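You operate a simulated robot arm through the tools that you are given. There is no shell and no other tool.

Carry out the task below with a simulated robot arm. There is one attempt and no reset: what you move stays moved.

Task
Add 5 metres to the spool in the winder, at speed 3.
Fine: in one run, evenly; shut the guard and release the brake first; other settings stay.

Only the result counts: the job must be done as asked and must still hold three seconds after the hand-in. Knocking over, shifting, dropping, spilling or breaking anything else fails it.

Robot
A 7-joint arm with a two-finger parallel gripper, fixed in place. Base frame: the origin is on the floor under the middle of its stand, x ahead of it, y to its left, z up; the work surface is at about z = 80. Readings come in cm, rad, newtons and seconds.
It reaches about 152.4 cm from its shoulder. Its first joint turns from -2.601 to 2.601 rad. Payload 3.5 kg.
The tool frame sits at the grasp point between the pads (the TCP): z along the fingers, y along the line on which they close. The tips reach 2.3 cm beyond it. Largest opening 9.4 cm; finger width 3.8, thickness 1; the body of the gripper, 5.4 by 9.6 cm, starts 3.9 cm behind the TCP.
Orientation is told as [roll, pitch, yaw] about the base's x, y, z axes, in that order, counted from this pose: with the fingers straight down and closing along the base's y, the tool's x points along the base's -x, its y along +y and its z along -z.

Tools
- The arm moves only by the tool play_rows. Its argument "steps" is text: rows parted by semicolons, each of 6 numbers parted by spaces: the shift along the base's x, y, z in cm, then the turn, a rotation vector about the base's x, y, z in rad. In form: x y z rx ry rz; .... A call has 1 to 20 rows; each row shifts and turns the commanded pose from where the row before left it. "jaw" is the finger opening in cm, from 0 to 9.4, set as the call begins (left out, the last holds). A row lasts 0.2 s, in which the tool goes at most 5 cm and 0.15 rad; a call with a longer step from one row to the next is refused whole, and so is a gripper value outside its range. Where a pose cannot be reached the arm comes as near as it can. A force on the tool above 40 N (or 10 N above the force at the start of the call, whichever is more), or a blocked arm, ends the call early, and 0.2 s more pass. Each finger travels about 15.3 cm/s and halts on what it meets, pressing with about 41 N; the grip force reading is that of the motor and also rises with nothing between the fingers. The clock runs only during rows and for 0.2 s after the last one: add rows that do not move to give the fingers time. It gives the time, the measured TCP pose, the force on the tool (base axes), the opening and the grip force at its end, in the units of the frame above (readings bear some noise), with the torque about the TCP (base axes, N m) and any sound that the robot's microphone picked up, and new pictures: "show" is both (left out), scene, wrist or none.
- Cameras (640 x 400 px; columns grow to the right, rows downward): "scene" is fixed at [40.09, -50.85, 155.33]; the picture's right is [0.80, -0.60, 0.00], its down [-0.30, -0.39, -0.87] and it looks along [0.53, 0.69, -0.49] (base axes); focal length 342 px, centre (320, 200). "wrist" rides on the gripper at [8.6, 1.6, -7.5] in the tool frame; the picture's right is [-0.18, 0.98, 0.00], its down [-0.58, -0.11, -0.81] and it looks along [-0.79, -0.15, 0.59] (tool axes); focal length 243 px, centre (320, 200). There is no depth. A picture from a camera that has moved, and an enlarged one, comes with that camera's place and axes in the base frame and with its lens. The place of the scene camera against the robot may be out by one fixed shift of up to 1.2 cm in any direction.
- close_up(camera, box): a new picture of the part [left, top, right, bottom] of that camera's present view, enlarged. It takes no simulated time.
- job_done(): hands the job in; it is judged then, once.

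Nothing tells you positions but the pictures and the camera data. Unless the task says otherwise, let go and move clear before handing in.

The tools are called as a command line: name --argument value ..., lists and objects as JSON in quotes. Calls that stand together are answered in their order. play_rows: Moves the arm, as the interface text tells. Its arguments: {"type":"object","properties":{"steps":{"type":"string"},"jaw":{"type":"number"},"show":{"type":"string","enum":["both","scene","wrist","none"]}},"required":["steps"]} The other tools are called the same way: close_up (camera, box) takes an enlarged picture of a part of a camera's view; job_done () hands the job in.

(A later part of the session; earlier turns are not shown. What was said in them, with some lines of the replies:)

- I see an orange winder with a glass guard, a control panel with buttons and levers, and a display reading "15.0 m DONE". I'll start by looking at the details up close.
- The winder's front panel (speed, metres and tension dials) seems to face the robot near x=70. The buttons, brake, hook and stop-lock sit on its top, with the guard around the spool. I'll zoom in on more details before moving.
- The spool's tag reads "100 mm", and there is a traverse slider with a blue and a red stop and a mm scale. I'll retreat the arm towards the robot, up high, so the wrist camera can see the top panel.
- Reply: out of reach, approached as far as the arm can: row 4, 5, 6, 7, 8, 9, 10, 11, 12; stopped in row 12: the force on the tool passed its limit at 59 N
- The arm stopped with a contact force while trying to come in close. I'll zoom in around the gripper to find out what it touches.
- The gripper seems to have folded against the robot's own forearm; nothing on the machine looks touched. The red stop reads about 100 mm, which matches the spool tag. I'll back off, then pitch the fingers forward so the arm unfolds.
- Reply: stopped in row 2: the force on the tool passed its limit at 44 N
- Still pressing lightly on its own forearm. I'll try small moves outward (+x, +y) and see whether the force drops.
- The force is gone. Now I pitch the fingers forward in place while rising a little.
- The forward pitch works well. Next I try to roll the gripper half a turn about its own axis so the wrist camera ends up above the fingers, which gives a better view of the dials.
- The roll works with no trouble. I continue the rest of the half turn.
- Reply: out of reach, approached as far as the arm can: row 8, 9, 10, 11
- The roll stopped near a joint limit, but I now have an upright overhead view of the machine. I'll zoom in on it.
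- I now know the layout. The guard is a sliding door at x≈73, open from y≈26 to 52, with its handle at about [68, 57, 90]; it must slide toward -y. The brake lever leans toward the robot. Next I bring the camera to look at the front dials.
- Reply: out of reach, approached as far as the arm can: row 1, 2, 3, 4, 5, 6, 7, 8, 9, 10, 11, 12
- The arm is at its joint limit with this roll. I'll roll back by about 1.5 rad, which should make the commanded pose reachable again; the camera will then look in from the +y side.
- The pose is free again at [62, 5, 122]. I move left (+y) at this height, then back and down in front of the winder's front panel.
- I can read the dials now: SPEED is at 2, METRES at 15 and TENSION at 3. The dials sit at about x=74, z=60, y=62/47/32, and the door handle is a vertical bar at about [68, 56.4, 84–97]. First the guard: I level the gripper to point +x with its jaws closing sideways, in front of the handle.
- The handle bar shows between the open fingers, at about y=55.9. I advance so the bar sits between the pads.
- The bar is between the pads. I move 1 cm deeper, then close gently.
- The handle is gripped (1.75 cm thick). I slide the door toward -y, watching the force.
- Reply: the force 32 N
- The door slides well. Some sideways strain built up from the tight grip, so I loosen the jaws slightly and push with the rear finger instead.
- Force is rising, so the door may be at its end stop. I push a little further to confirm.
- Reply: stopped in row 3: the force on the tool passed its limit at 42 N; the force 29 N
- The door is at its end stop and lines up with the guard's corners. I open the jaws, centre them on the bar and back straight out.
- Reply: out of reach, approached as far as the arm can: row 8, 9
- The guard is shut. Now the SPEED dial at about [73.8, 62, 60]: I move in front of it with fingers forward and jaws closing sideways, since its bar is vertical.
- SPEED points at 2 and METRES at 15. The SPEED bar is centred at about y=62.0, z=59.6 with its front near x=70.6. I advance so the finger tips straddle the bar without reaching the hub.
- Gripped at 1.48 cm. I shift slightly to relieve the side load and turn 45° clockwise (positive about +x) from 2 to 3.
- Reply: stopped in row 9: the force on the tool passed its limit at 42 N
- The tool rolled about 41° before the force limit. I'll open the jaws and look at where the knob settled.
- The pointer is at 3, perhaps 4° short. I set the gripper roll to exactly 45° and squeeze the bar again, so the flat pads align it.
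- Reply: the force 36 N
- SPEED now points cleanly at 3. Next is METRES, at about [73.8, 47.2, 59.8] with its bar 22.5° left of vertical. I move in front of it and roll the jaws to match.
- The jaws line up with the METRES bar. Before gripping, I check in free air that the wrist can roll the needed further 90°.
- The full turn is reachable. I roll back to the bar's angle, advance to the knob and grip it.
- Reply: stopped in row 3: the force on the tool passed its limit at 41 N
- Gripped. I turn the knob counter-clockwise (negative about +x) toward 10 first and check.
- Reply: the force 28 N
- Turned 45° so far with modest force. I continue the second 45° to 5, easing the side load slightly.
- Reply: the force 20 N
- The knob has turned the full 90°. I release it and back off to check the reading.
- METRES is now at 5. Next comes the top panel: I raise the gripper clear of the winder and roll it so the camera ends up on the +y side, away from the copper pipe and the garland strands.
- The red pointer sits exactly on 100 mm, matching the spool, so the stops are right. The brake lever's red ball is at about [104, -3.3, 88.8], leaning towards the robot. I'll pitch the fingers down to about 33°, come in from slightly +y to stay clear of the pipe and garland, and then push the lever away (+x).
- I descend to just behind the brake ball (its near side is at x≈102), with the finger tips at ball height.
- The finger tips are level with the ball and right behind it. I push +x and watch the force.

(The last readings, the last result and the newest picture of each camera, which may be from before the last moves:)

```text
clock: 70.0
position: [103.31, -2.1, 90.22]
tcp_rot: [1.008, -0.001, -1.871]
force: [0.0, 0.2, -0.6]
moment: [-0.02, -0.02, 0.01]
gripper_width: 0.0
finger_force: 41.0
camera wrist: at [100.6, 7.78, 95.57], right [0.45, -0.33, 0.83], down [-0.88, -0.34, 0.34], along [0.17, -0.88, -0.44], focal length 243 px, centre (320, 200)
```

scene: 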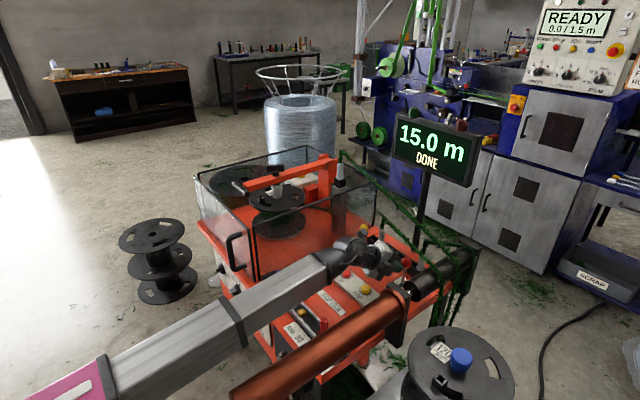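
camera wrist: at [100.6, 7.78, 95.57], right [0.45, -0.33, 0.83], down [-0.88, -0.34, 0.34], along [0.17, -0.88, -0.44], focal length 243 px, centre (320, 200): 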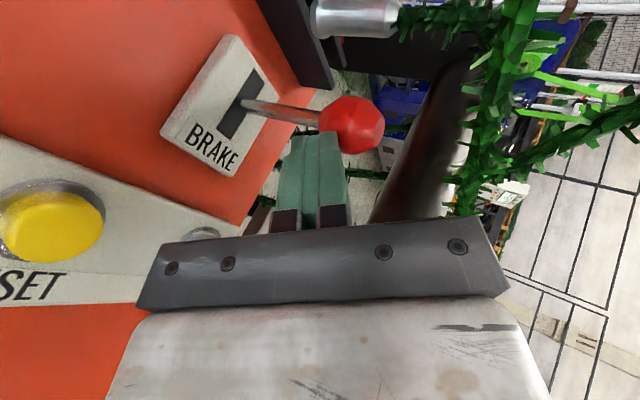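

The lever is moving with the fingers. I continue pushing until it reaches its stop.

play_rows --steps "0.6 0 0 0 0 0; 0.6 0 0 0 0 0; 0.6 0 0 0 0 0; 0.5 0 0 0 0 0"

```text
clock: 71.0
position: [105.5, -2.12, 90.3]
tcp_rot: [1.011, -0.001, -1.869]
force: [0.1, 0.0, -0.2]
moment: [0.01, -0.01, -0.01]
gripper_width: 0.01
finger_force: 40.8
camera wrist: at [102.8, 7.69, 95.62], right [0.44, -0.33, 0.83], down [-0.88, -0.34, 0.34], along [0.17, -0.88, -0.44], focal length 243 px, centre (320, 200)
```

scene: 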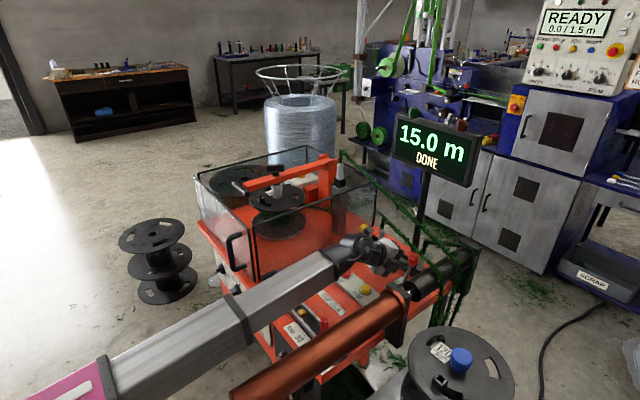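
wrist: 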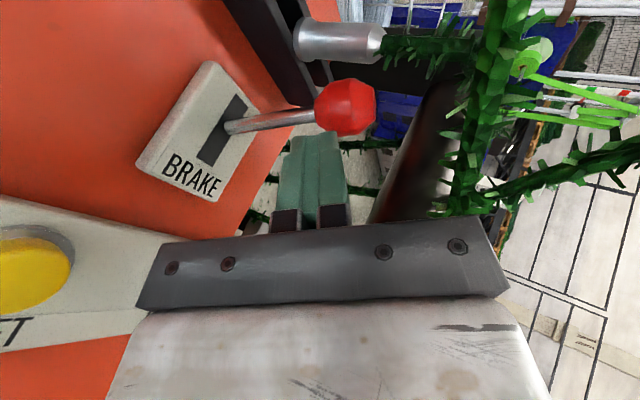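

The lever snapped over to its far position (ball now at about x=110), so the brake should be released. I back away up and toward the robot, then check both levers from above.

play_rows --steps "-1.5 0.1 0 0 0 0; -1.5 0.1 0 0 0 0; -1.5 0.2 0.5 0 0 0; -1.5 0.3 2 0 0 0; -1.5 0.3 3 0 0 0; -1.5 0.3 3 0 0 0; -1 0.3 3 0 0 0; -1 0.3 3 0 0 0"

close_up --camera "wrist" --box '[100, 0, 320, 140]'

close_up --camera "scene" --box '[340, 80, 500, 180]'

```text
clock: 72.8
position: [94.58, -0.35, 104.93]
tcp_rot: [1.014, -0.001, -1.869]
force: [0.1, -0.4, -1.0]
moment: [-0.01, 0.02, 0.01]
gripper_width: 0.0
finger_force: 40.7
camera wrist: at [91.73, 9.5, 110.3], right [0.44, -0.33, 0.83], down [-0.88, -0.34, 0.34], along [0.17, -0.88, -0.44], focal length 243 px, centre (320, 200)
```

scene: 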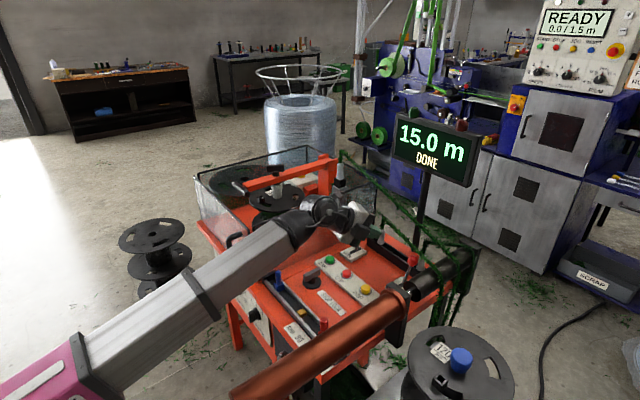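
wrist: 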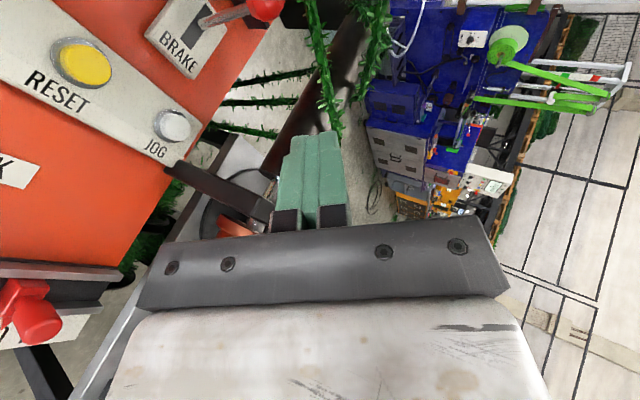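

```text
2.86 times, centred on (210, 70) of wrist
camera zoom: at [91.73, 9.5, 110.3], right [0.44, -0.33, 0.83], down [-0.88, -0.34, 0.34], along [0.17, -0.88, -0.44], focal length 693 px, centre (634, 571)
```

zoom: 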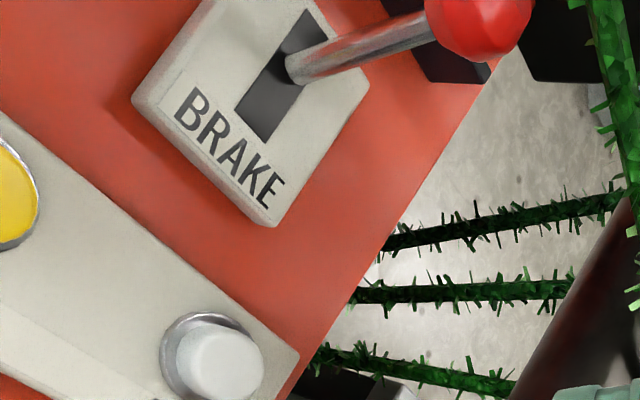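

```text
4.00 times, centred on (420, 130) of scene
camera zoom: at [40.09, -50.85, 155.33], right [0.8, -0.6, 0.0], down [-0.3, -0.39, -0.87], along [0.53, 0.69, -0.49], focal length 1370 px, centre (-80, 480)
```

zoom: 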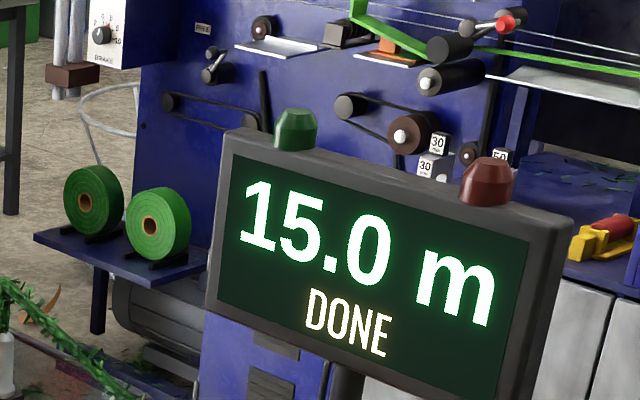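

The brake lever now leans away from the robot. Next is RESET at about [96.2, 2.6, 83]. I turn the closed fingers straight down, with the camera on the robot's side so it also clears the guard when I reach START later.

play_rows --steps "0.115 0.207 0.1 -0.0494 0.0669 0.1204; 0.115 0.207 0.1 -0.0494 0.0669 0.1204; 0.115 0.207 0.1 -0.0494 0.0669 0.1204; 0.115 0.207 0.1 -0.0494 0.0669 0.1204; 0.115 0.207 0.1 -0.0494 0.0669 0.1204; 0.115 0.207 0.1 -0.0494 0.0669 0.1204; 0.115 0.207 0.1 -0.0494 0.0669 0.1204; 0.115 0.207 0.1 -0.0494 0.0669 0.1204; 0.115 0.207 0.1 -0.0494 0.0669 0.1204; 0.115 0.207 0.1 -0.0494 0.0669 0.1204; 0.115 0.207 0.1 -0.0494 0.0669 0.1204; 0.115 0.207 0.1 -0.0494 0.0669 0.1204; 0.115 0.207 0.1 -0.0494 0.0669 0.1204; 0.115 0.207 0.1 -0.0494 0.0669 0.1204"

```text
clock: 75.8
position: [96.39, 2.71, 106.31]
tcp_rot: [-0.002, 0.0, 0.004]
force: [-1.0, -0.4, -0.1]
moment: [0.01, 0.0, 0.0]
gripper_width: 0.0
finger_force: 41.0
camera wrist: at [87.51, 4.31, 113.75], right [0.18, 0.98, 0.0], down [0.58, -0.1, 0.81], along [0.79, -0.15, -0.59], focal length 243 px, centre (320, 200)
```

scene: 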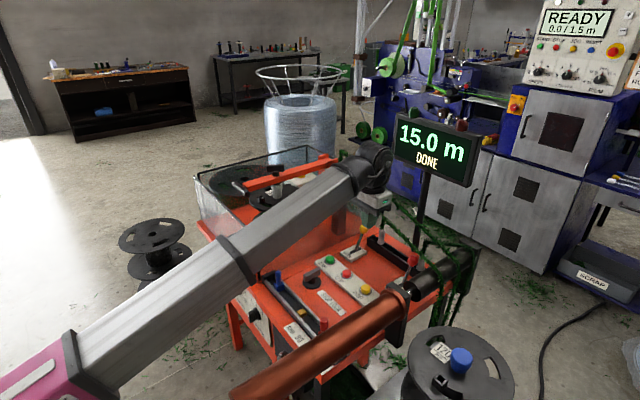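
wrist: 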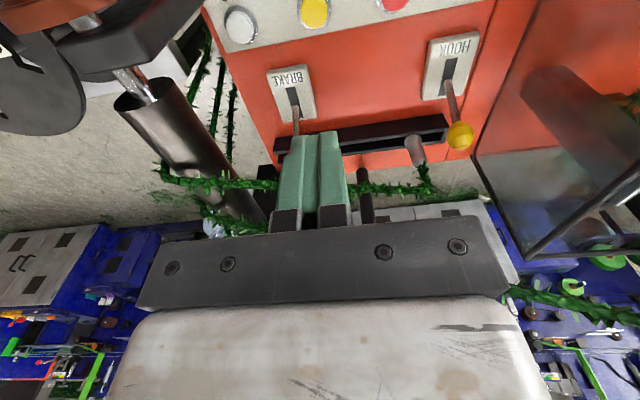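

play_rows --steps "-0.1 -0.1 -3.6 0 0 0; -0.1 -0.1 -3.6 0 0 0; -0.1 -0.1 -3.6 0 0 0; 0 -0.1 -3.6 0 0 0; 0 0 -2.5 0 0 0"

```text
clock: 77.0
position: [95.7, 2.52, 89.39]
tcp_rot: [-0.002, -0.002, 0.002]
force: [0.4, -1.0, -0.1]
moment: [0.05, -0.01, 0.01]
gripper_width: 0.0
finger_force: 41.0
camera wrist: at [87.07, 4.03, 96.85], right [0.18, 0.98, 0.0], down [0.58, -0.11, 0.81], along [0.79, -0.15, -0.59], focal length 243 px, centre (320, 200)
```

scene: 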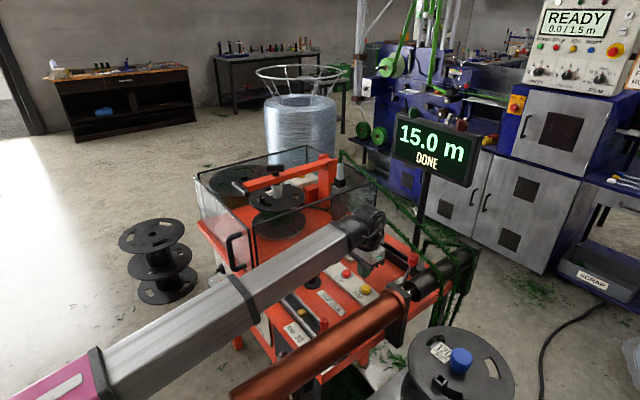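
wrist: 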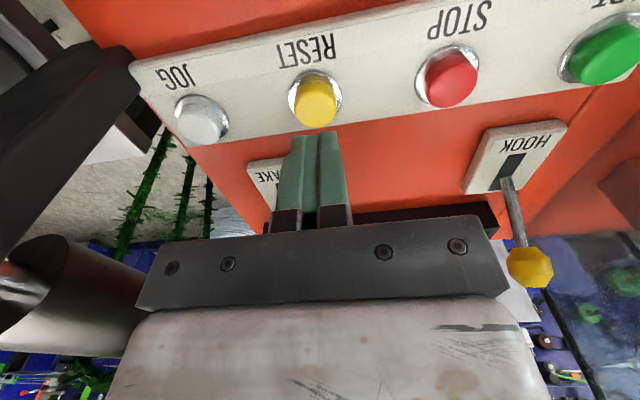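

The tips are right above RESET. I descend slowly and press.

play_rows --steps "0 0 -0.8 0 0 0; 0 0 -0.8 0 0 0; 0 0 -0.8 0 0 0; 0 0 -0.4 0 0 0; 0 0 -0.4 0 0 0"

```text
clock: 78.2
position: [95.96, 2.35, 86.09]
tcp_rot: [-0.002, -0.002, 0.003]
force: [0.3, 0.4, -0.2]
moment: [0.01, 0.04, 0.03]
gripper_width: 0.0
finger_force: 41.1
camera wrist: at [87.13, 3.96, 93.61], right [0.18, 0.98, 0.0], down [0.58, -0.11, 0.81], along [0.79, -0.15, -0.59], focal length 243 px, centre (320, 200)
```

scene: 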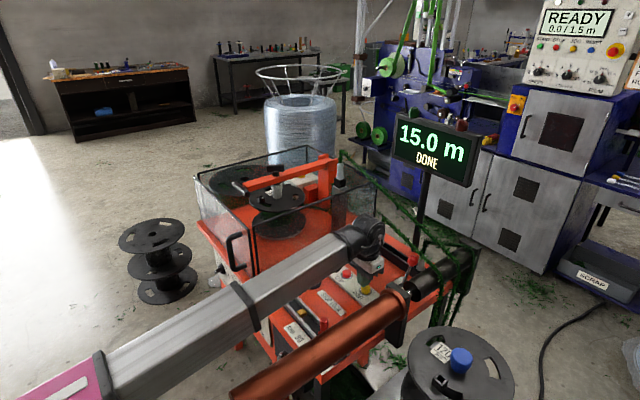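
wrist: 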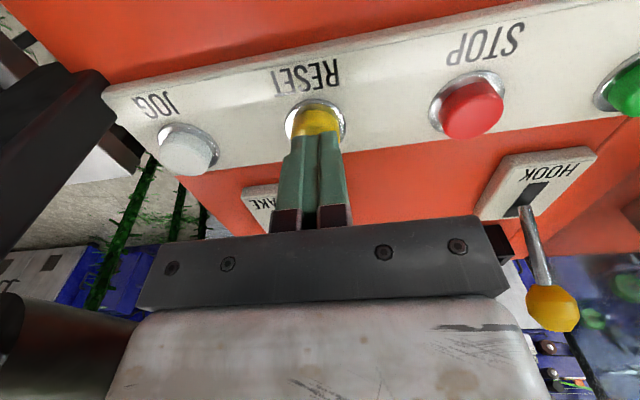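

play_rows --steps "0 0 -0.3 0 0 0; 0 0 -0.3 0 0 0; 0 0 -0.3 0 0 0"

```text
clock: 79.0
position: [95.87, 2.37, 85.36]
tcp_rot: [-0.002, -0.001, 0.001]
force: [0.8, -0.6, -0.2]
moment: [0.03, -0.03, 0.0]
gripper_width: 0.02
finger_force: 40.3
camera wrist: at [87.1, 3.98, 92.74], right [0.18, 0.98, 0.0], down [0.58, -0.11, 0.81], along [0.79, -0.15, -0.59], focal length 243 px, centre (320, 200)
```

scene: 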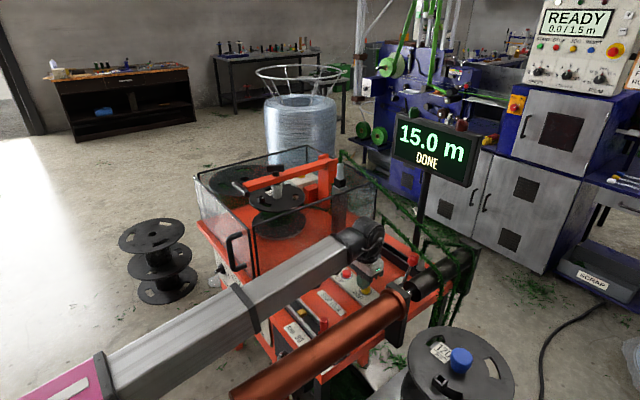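
wrist: 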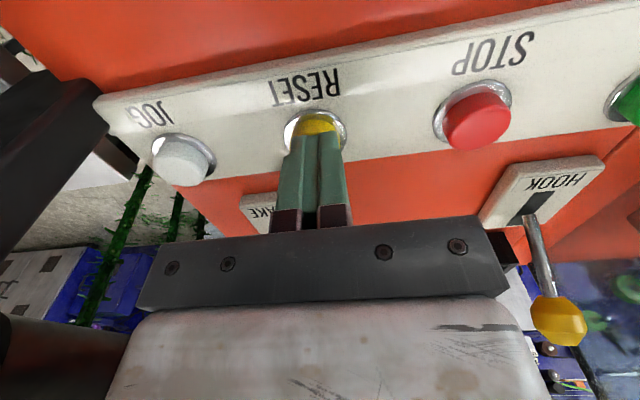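

play_rows --steps "-0.1 0 -0.3 0 0 0; 0 0 -0.3 0 0 0; 0 0 -0.3 0 0 0; 0 0 -0.3 0 0 0"

```text
clock: 80.0
position: [95.81, 2.36, 84.17]
tcp_rot: [0.0, -0.004, 0.002]
force: [-1.4, -0.6, 14.3]
moment: [-0.03, -0.01, 0.0]
gripper_width: 0.01
finger_force: 40.9
heard: click
camera wrist: at [87.04, 3.98, 91.64], right [0.18, 0.98, 0.0], down [0.58, -0.11, 0.81], along [0.79, -0.15, -0.59], focal length 243 px, centre (320, 200)
```

scene: 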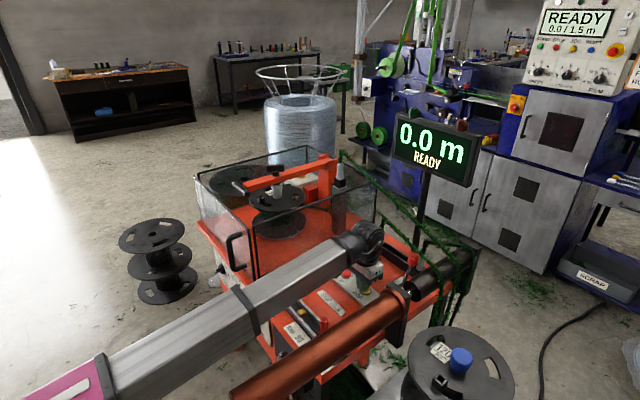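
wrist: 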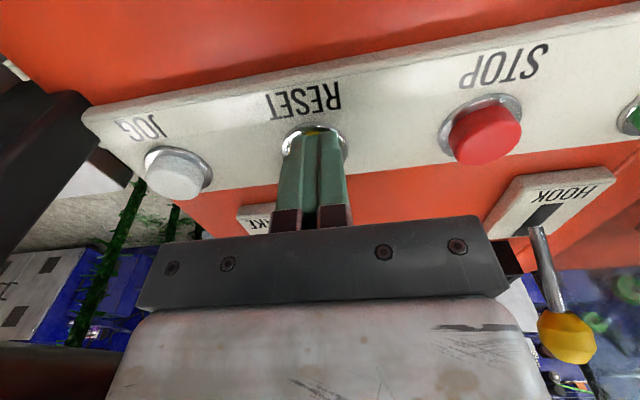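

RESET clicked and the display now reads "0.0 m READY". I rise, and before starting I check the stop lock and the levers once more from above.

play_rows --steps "0 0 1 0 0 0; 0 0 3 0 0 0; -0.5 1.5 4 0 0 0; -0.5 2 4 0 0 0; -1 2 4 0 0 0; -1 2 3 0 0 0; -1 2 2 0 0 0"

```text
clock: 81.6
position: [91.83, 11.69, 104.9]
tcp_rot: [-0.002, -0.001, -0.001]
force: [0.1, 0.4, 0.9]
moment: [0.02, 0.01, -0.04]
gripper_width: 0.0
finger_force: 41.0
camera wrist: at [83.08, 13.33, 112.43], right [0.18, 0.98, 0.0], down [0.58, -0.11, 0.81], along [0.79, -0.15, -0.59], focal length 243 px, centre (320, 200)
```

scene: 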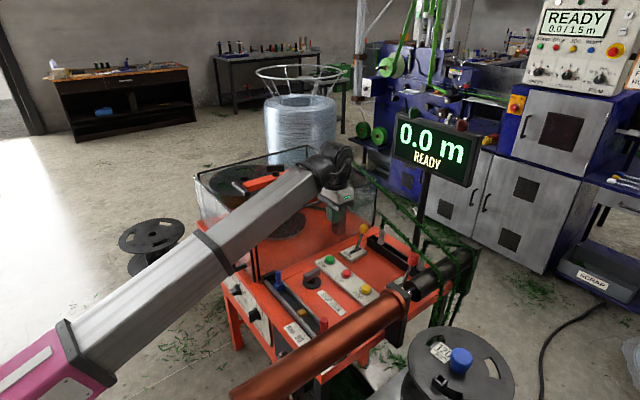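
wrist: 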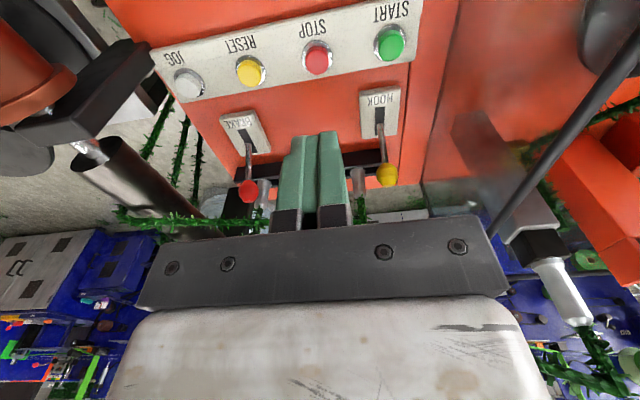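

close_up --camera "scene" --box '[270, 250, 370, 330]'

close_up --camera "wrist" --box '[180, 0, 440, 210]'

close_up --camera "scene" --box '[380, 100, 500, 200]'

close_up --camera "scene" --box '[190, 140, 400, 290]'

```text
5.00 times, centred on (320, 290) of scene
camera zoom: at [40.09, -50.85, 155.33], right [0.8, -0.6, 0.0], down [-0.3, -0.39, -0.87], along [0.53, 0.69, -0.49], focal length 1712 px, centre (320, -250)
```

zoom: 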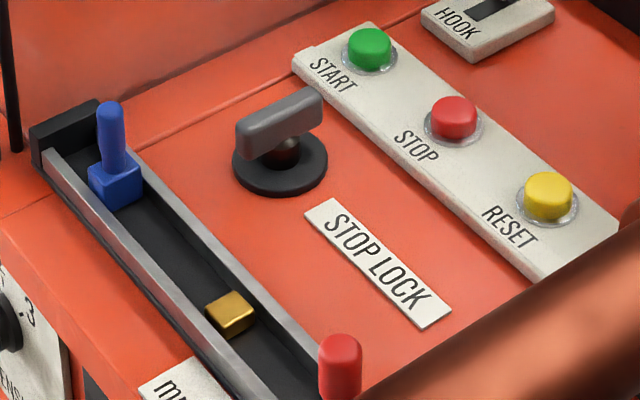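

```text
1.90 times, centred on (310, 105) of wrist
camera zoom: at [83.08, 13.33, 112.43], right [0.18, 0.98, 0.0], down [0.58, -0.11, 0.81], along [0.79, -0.15, -0.59], focal length 462 px, centre (339, 381)
```

zoom: 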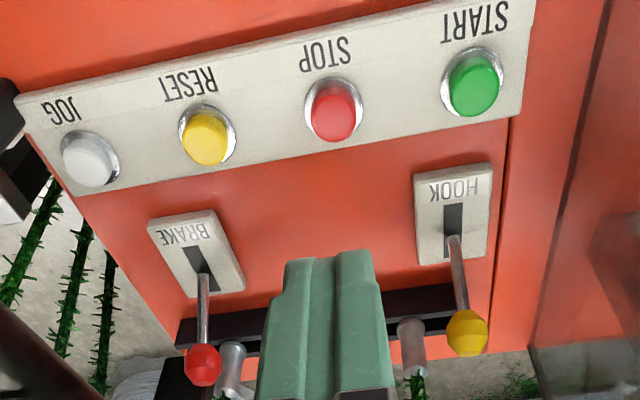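

```text
4.00 times, centred on (440, 150) of scene
camera zoom: at [40.09, -50.85, 155.33], right [0.8, -0.6, 0.0], down [-0.3, -0.39, -0.87], along [0.53, 0.69, -0.49], focal length 1370 px, centre (-160, 400)
```

zoom: 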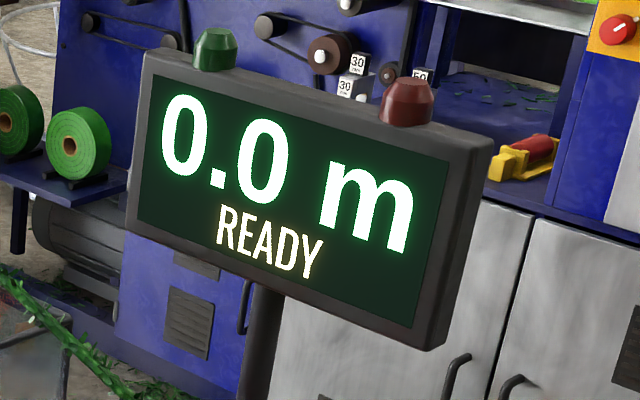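

```text
2.67 times, centred on (295, 215) of scene
camera zoom: at [40.09, -50.85, 155.33], right [0.8, -0.6, 0.0], down [-0.3, -0.39, -0.87], along [0.53, 0.69, -0.49], focal length 913 px, centre (387, 160)
```

zoom: 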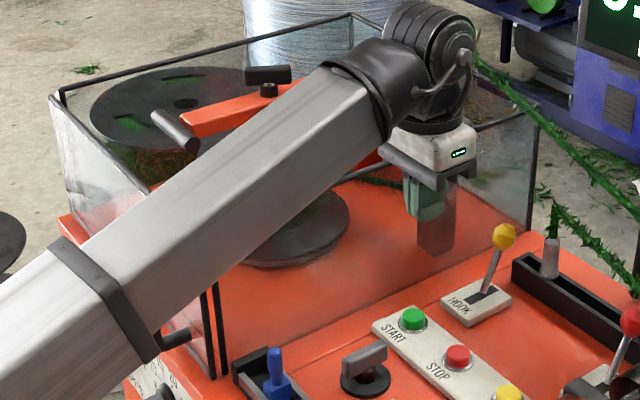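

Everything is consistent: the stops span 0–100 mm, the guard is shut, the brake lever is over, and the display shows READY. START is at about [95.8, 19, 82]. I approach with the fingers tilted slightly so the wrist stays clear of the guard wall.

play_rows --steps "1 1.7 -1 0.0625 0 0; 1 1.7 -1 0.0625 0 0; 1 1.7 -1 0.0625 0 0; 0.97 1.64 -2 0.0625 0 0; 0 0 -3 0 0 0; 0 0 -3 0 0 0; 0 0 -3.5 0 0 0"

```text
clock: 83.2
position: [95.69, 18.37, 90.47]
tcp_rot: [0.247, -0.003, 0.001]
force: [0.5, 0.0, 0.2]
moment: [0.01, 0.0, -0.01]
gripper_width: 0.01
finger_force: 41.5
camera wrist: at [86.98, 18.12, 98.08], right [0.18, 0.95, 0.24], down [0.58, -0.3, 0.76], along [0.79, 0.0, -0.61], focal length 243 px, centre (320, 200)
```

scene: 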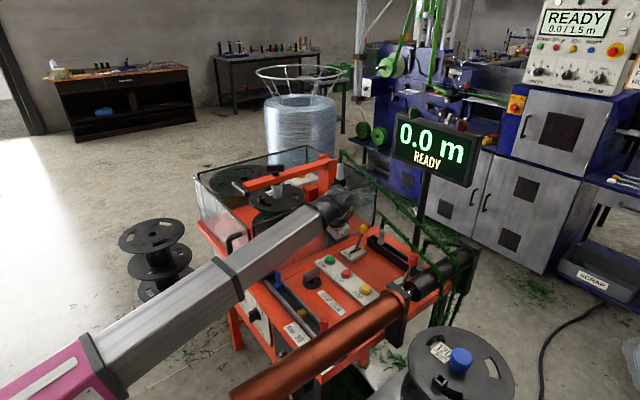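
wrist: 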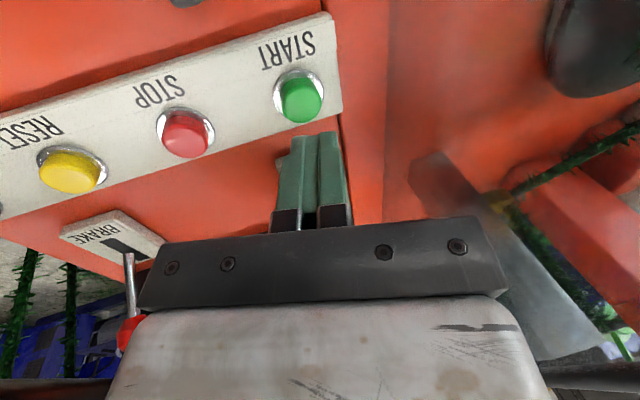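

The tips are over START. I descend and press it.

play_rows --steps "0 0 -1.2 0 0 0; 0 0 -1.2 0 0 0; 0 0 -1.2 0 0 0; 0 0 -1.2 0 0 0; 0 0 -0.3 0 0 0; 0 0 -0.3 0 0 0; 0 0 -0.3 0 0 0"

```text
clock: 84.8
position: [95.65, 18.51, 84.86]
tcp_rot: [0.249, -0.002, 0.0]
force: [-0.1, -0.8, 1.6]
moment: [0.0, -0.01, -0.02]
gripper_width: 0.01
finger_force: 40.8
camera wrist: at [86.97, 18.27, 92.49], right [0.18, 0.95, 0.24], down [0.58, -0.3, 0.76], along [0.79, 0.0, -0.61], focal length 243 px, centre (320, 200)
```

scene: 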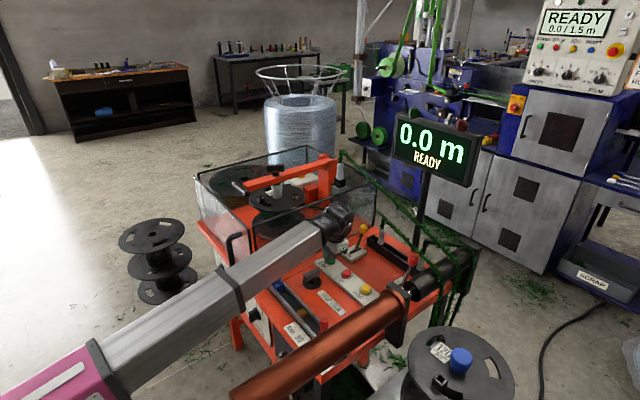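
wrist: 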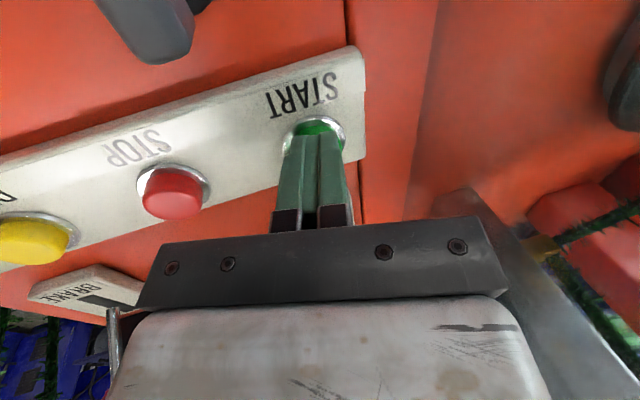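

Contact has begun. I press a little further until it clicks, then lift off at once.

play_rows --steps "0 0 -0.3 0 0 0; 0 0 -0.3 0 0 0; 0 0 -0.2 0 0 0" --show "scene"

```text
clock: 85.6
position: [95.72, 18.51, 84.12]
tcp_rot: [0.249, -0.002, 0.0]
force: [-0.9, -0.3, 20.2]
moment: [-0.04, -0.13, -0.01]
gripper_width: 0.0
finger_force: 41.5
heard: click
```

scene: 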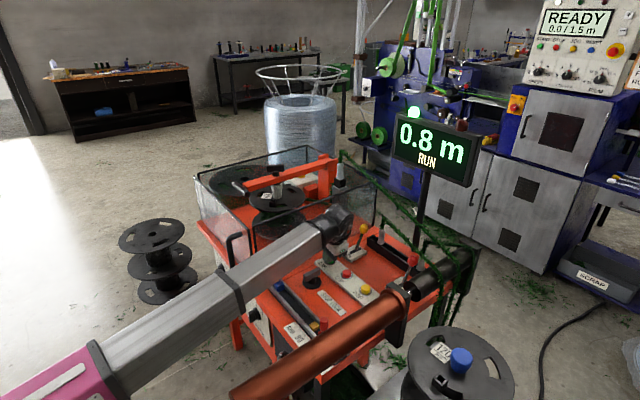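

It is running (0.8 m, RUN). I lift straight off and watch the run finish.

play_rows --steps "0 0 1 0 0 0; 0 -0.3 3 0 0 0; 0 -0.5 4 0 0 0; -0.5 -0.5 4 0 0 0" --show "scene"

play_rows --steps "-1.5 -1 3 0 0 0; -1.5 -1 2 0 0 0; 0 0 0 0 0 0; 0 0 0 0 0 0; 0 0 0 0 0 0; 0 0 0 0 0 0; 0 0 0 0 0 0; 0 0 0 0 0 0" --show "both"

```text
clock: 86.6
position: [95.21, 17.17, 96.11]
tcp_rot: [0.248, -0.001, 0.001]
force: [0.4, 0.0, -0.5]
moment: [-0.04, 0.01, 0.01]
gripper_width: 0.0
finger_force: 41.0
```

scene: 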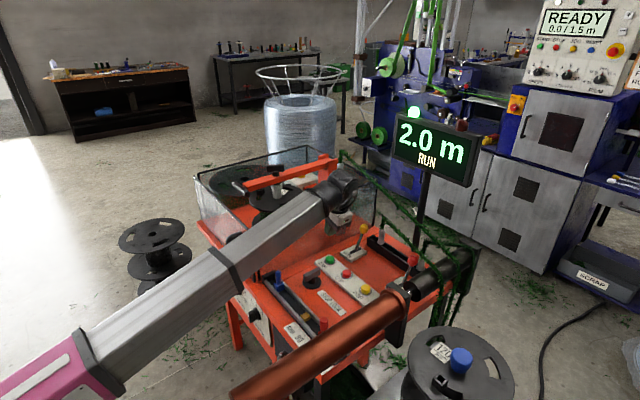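

```text
clock: 88.4
position: [92.35, 15.43, 100.86]
tcp_rot: [0.247, 0.001, 0.001]
force: [-0.5, 0.5, 0.4]
moment: [0.03, -0.04, -0.01]
gripper_width: 0.0
finger_force: 41.2
camera wrist: at [83.59, 15.04, 108.55], right [0.18, 0.95, 0.24], down [0.58, -0.3, 0.76], along [0.79, 0.0, -0.61], focal length 243 px, centre (320, 200)
```

scene: 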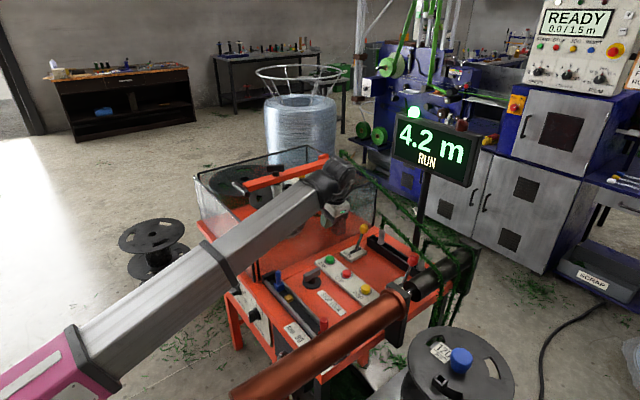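
wrist: 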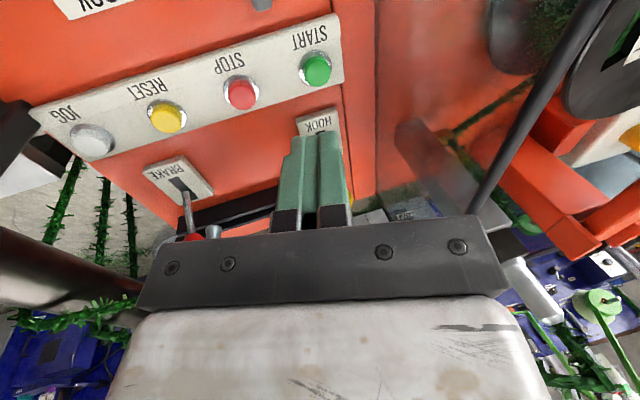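

It is at 4.2 m and still running smoothly. I wait for it to stop at 5.0 m while rising further.

play_rows --steps "-1 -0.5 2 0 0 0; -1 -0.5 2 0 0 0; -1 0 2 0 0 0; 0 0 2 0 0 0; 0 0 0 0 0 0; 0 0 0 0 0 0; 0 0 0 0 0 0; 0 0 0 0 0 0; 0 0 0 0 0 0; 0 0 0 0 0 0" --show "both"

close_up --camera "scene" --box '[380, 90, 500, 200]'

close_up --camera "scene" --box '[190, 140, 420, 340]'

```text
clock: 90.6
position: [89.32, 14.2, 108.95]
tcp_rot: [0.246, -0.001, 0.001]
force: [-0.5, -0.4, 0.2]
moment: [-0.01, 0.02, -0.03]
gripper_width: 0.01
finger_force: 41.3
camera wrist: at [80.55, 14.03, 116.57], right [0.18, 0.95, 0.24], down [0.58, -0.3, 0.76], along [0.79, 0.0, -0.61], focal length 243 px, centre (320, 200)
```

scene: 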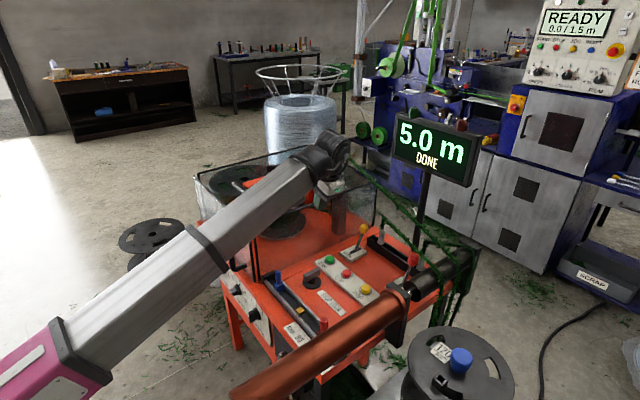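
wrist: 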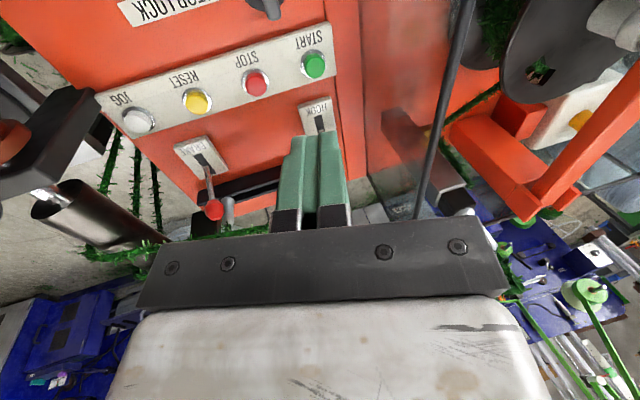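

```text
3.64 times, centred on (440, 145) of scene
camera zoom: at [40.09, -50.85, 155.33], right [0.8, -0.6, 0.0], down [-0.3, -0.39, -0.87], along [0.53, 0.69, -0.49], focal length 1245 px, centre (-116, 400)
```

zoom: 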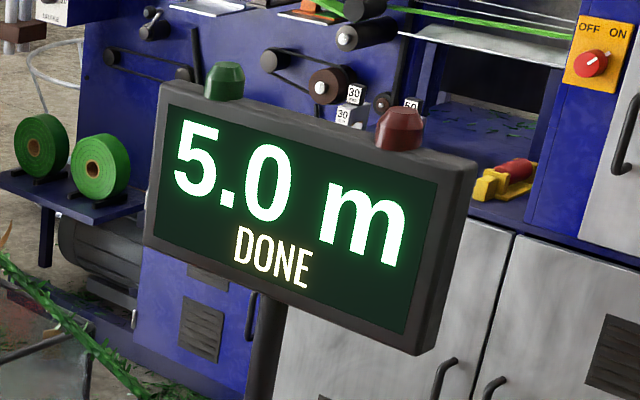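

```text
2.00 times, centred on (305, 240) of scene
camera zoom: at [40.09, -50.85, 155.33], right [0.8, -0.6, 0.0], down [-0.3, -0.39, -0.87], along [0.53, 0.69, -0.49], focal length 685 px, centre (350, 120)
```

zoom: 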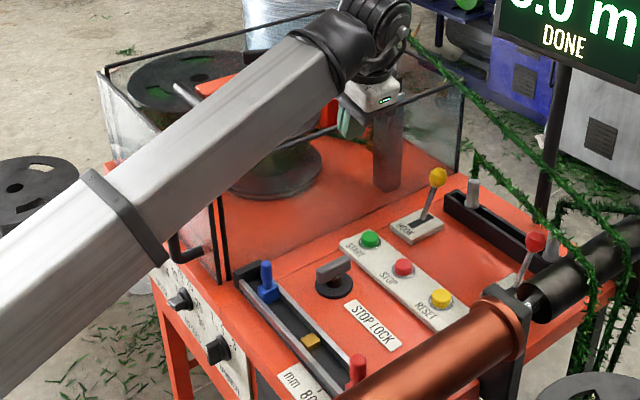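

The display reads "5.0 m DONE" after one uninterrupted run at speed 3. The guard is shut, the brake is off, the stops, tension and hook are as they were, and the arm is clear. I hand the job in.

job_done

```text
The job is handed in.
```

The winder added 5 metres to the spool in one uninterrupted run at speed 3, and its display now reads "5.0 m DONE". The job is handed in; I haven't seen the judging result.

- **Before the run:** I slid the guard door to its end stop and pushed the brake lever over to its other position. The lever has no on/off marks, so I took that as released; the run went ahead normally.
- **Settings changed:** SPEED went from 2 to 3 and METRES from 15 to 5. I pressed RESET so the counter started from 0.0 instead of the earlier 15.0.
- **Left alone:** I didn't touch tension, the hook lever, the stop lock or the traverse stops. The red stop was already at 100 mm, matching the spool's 100 mm tag, so the traverse should have laid the winding evenly. I didn't inspect the winding itself.

Early on, the gripper pressed against the robot's own forearm while I was folding the arm in. Nothing on the machine looked touched. The arm finished raised and clear of the winder.
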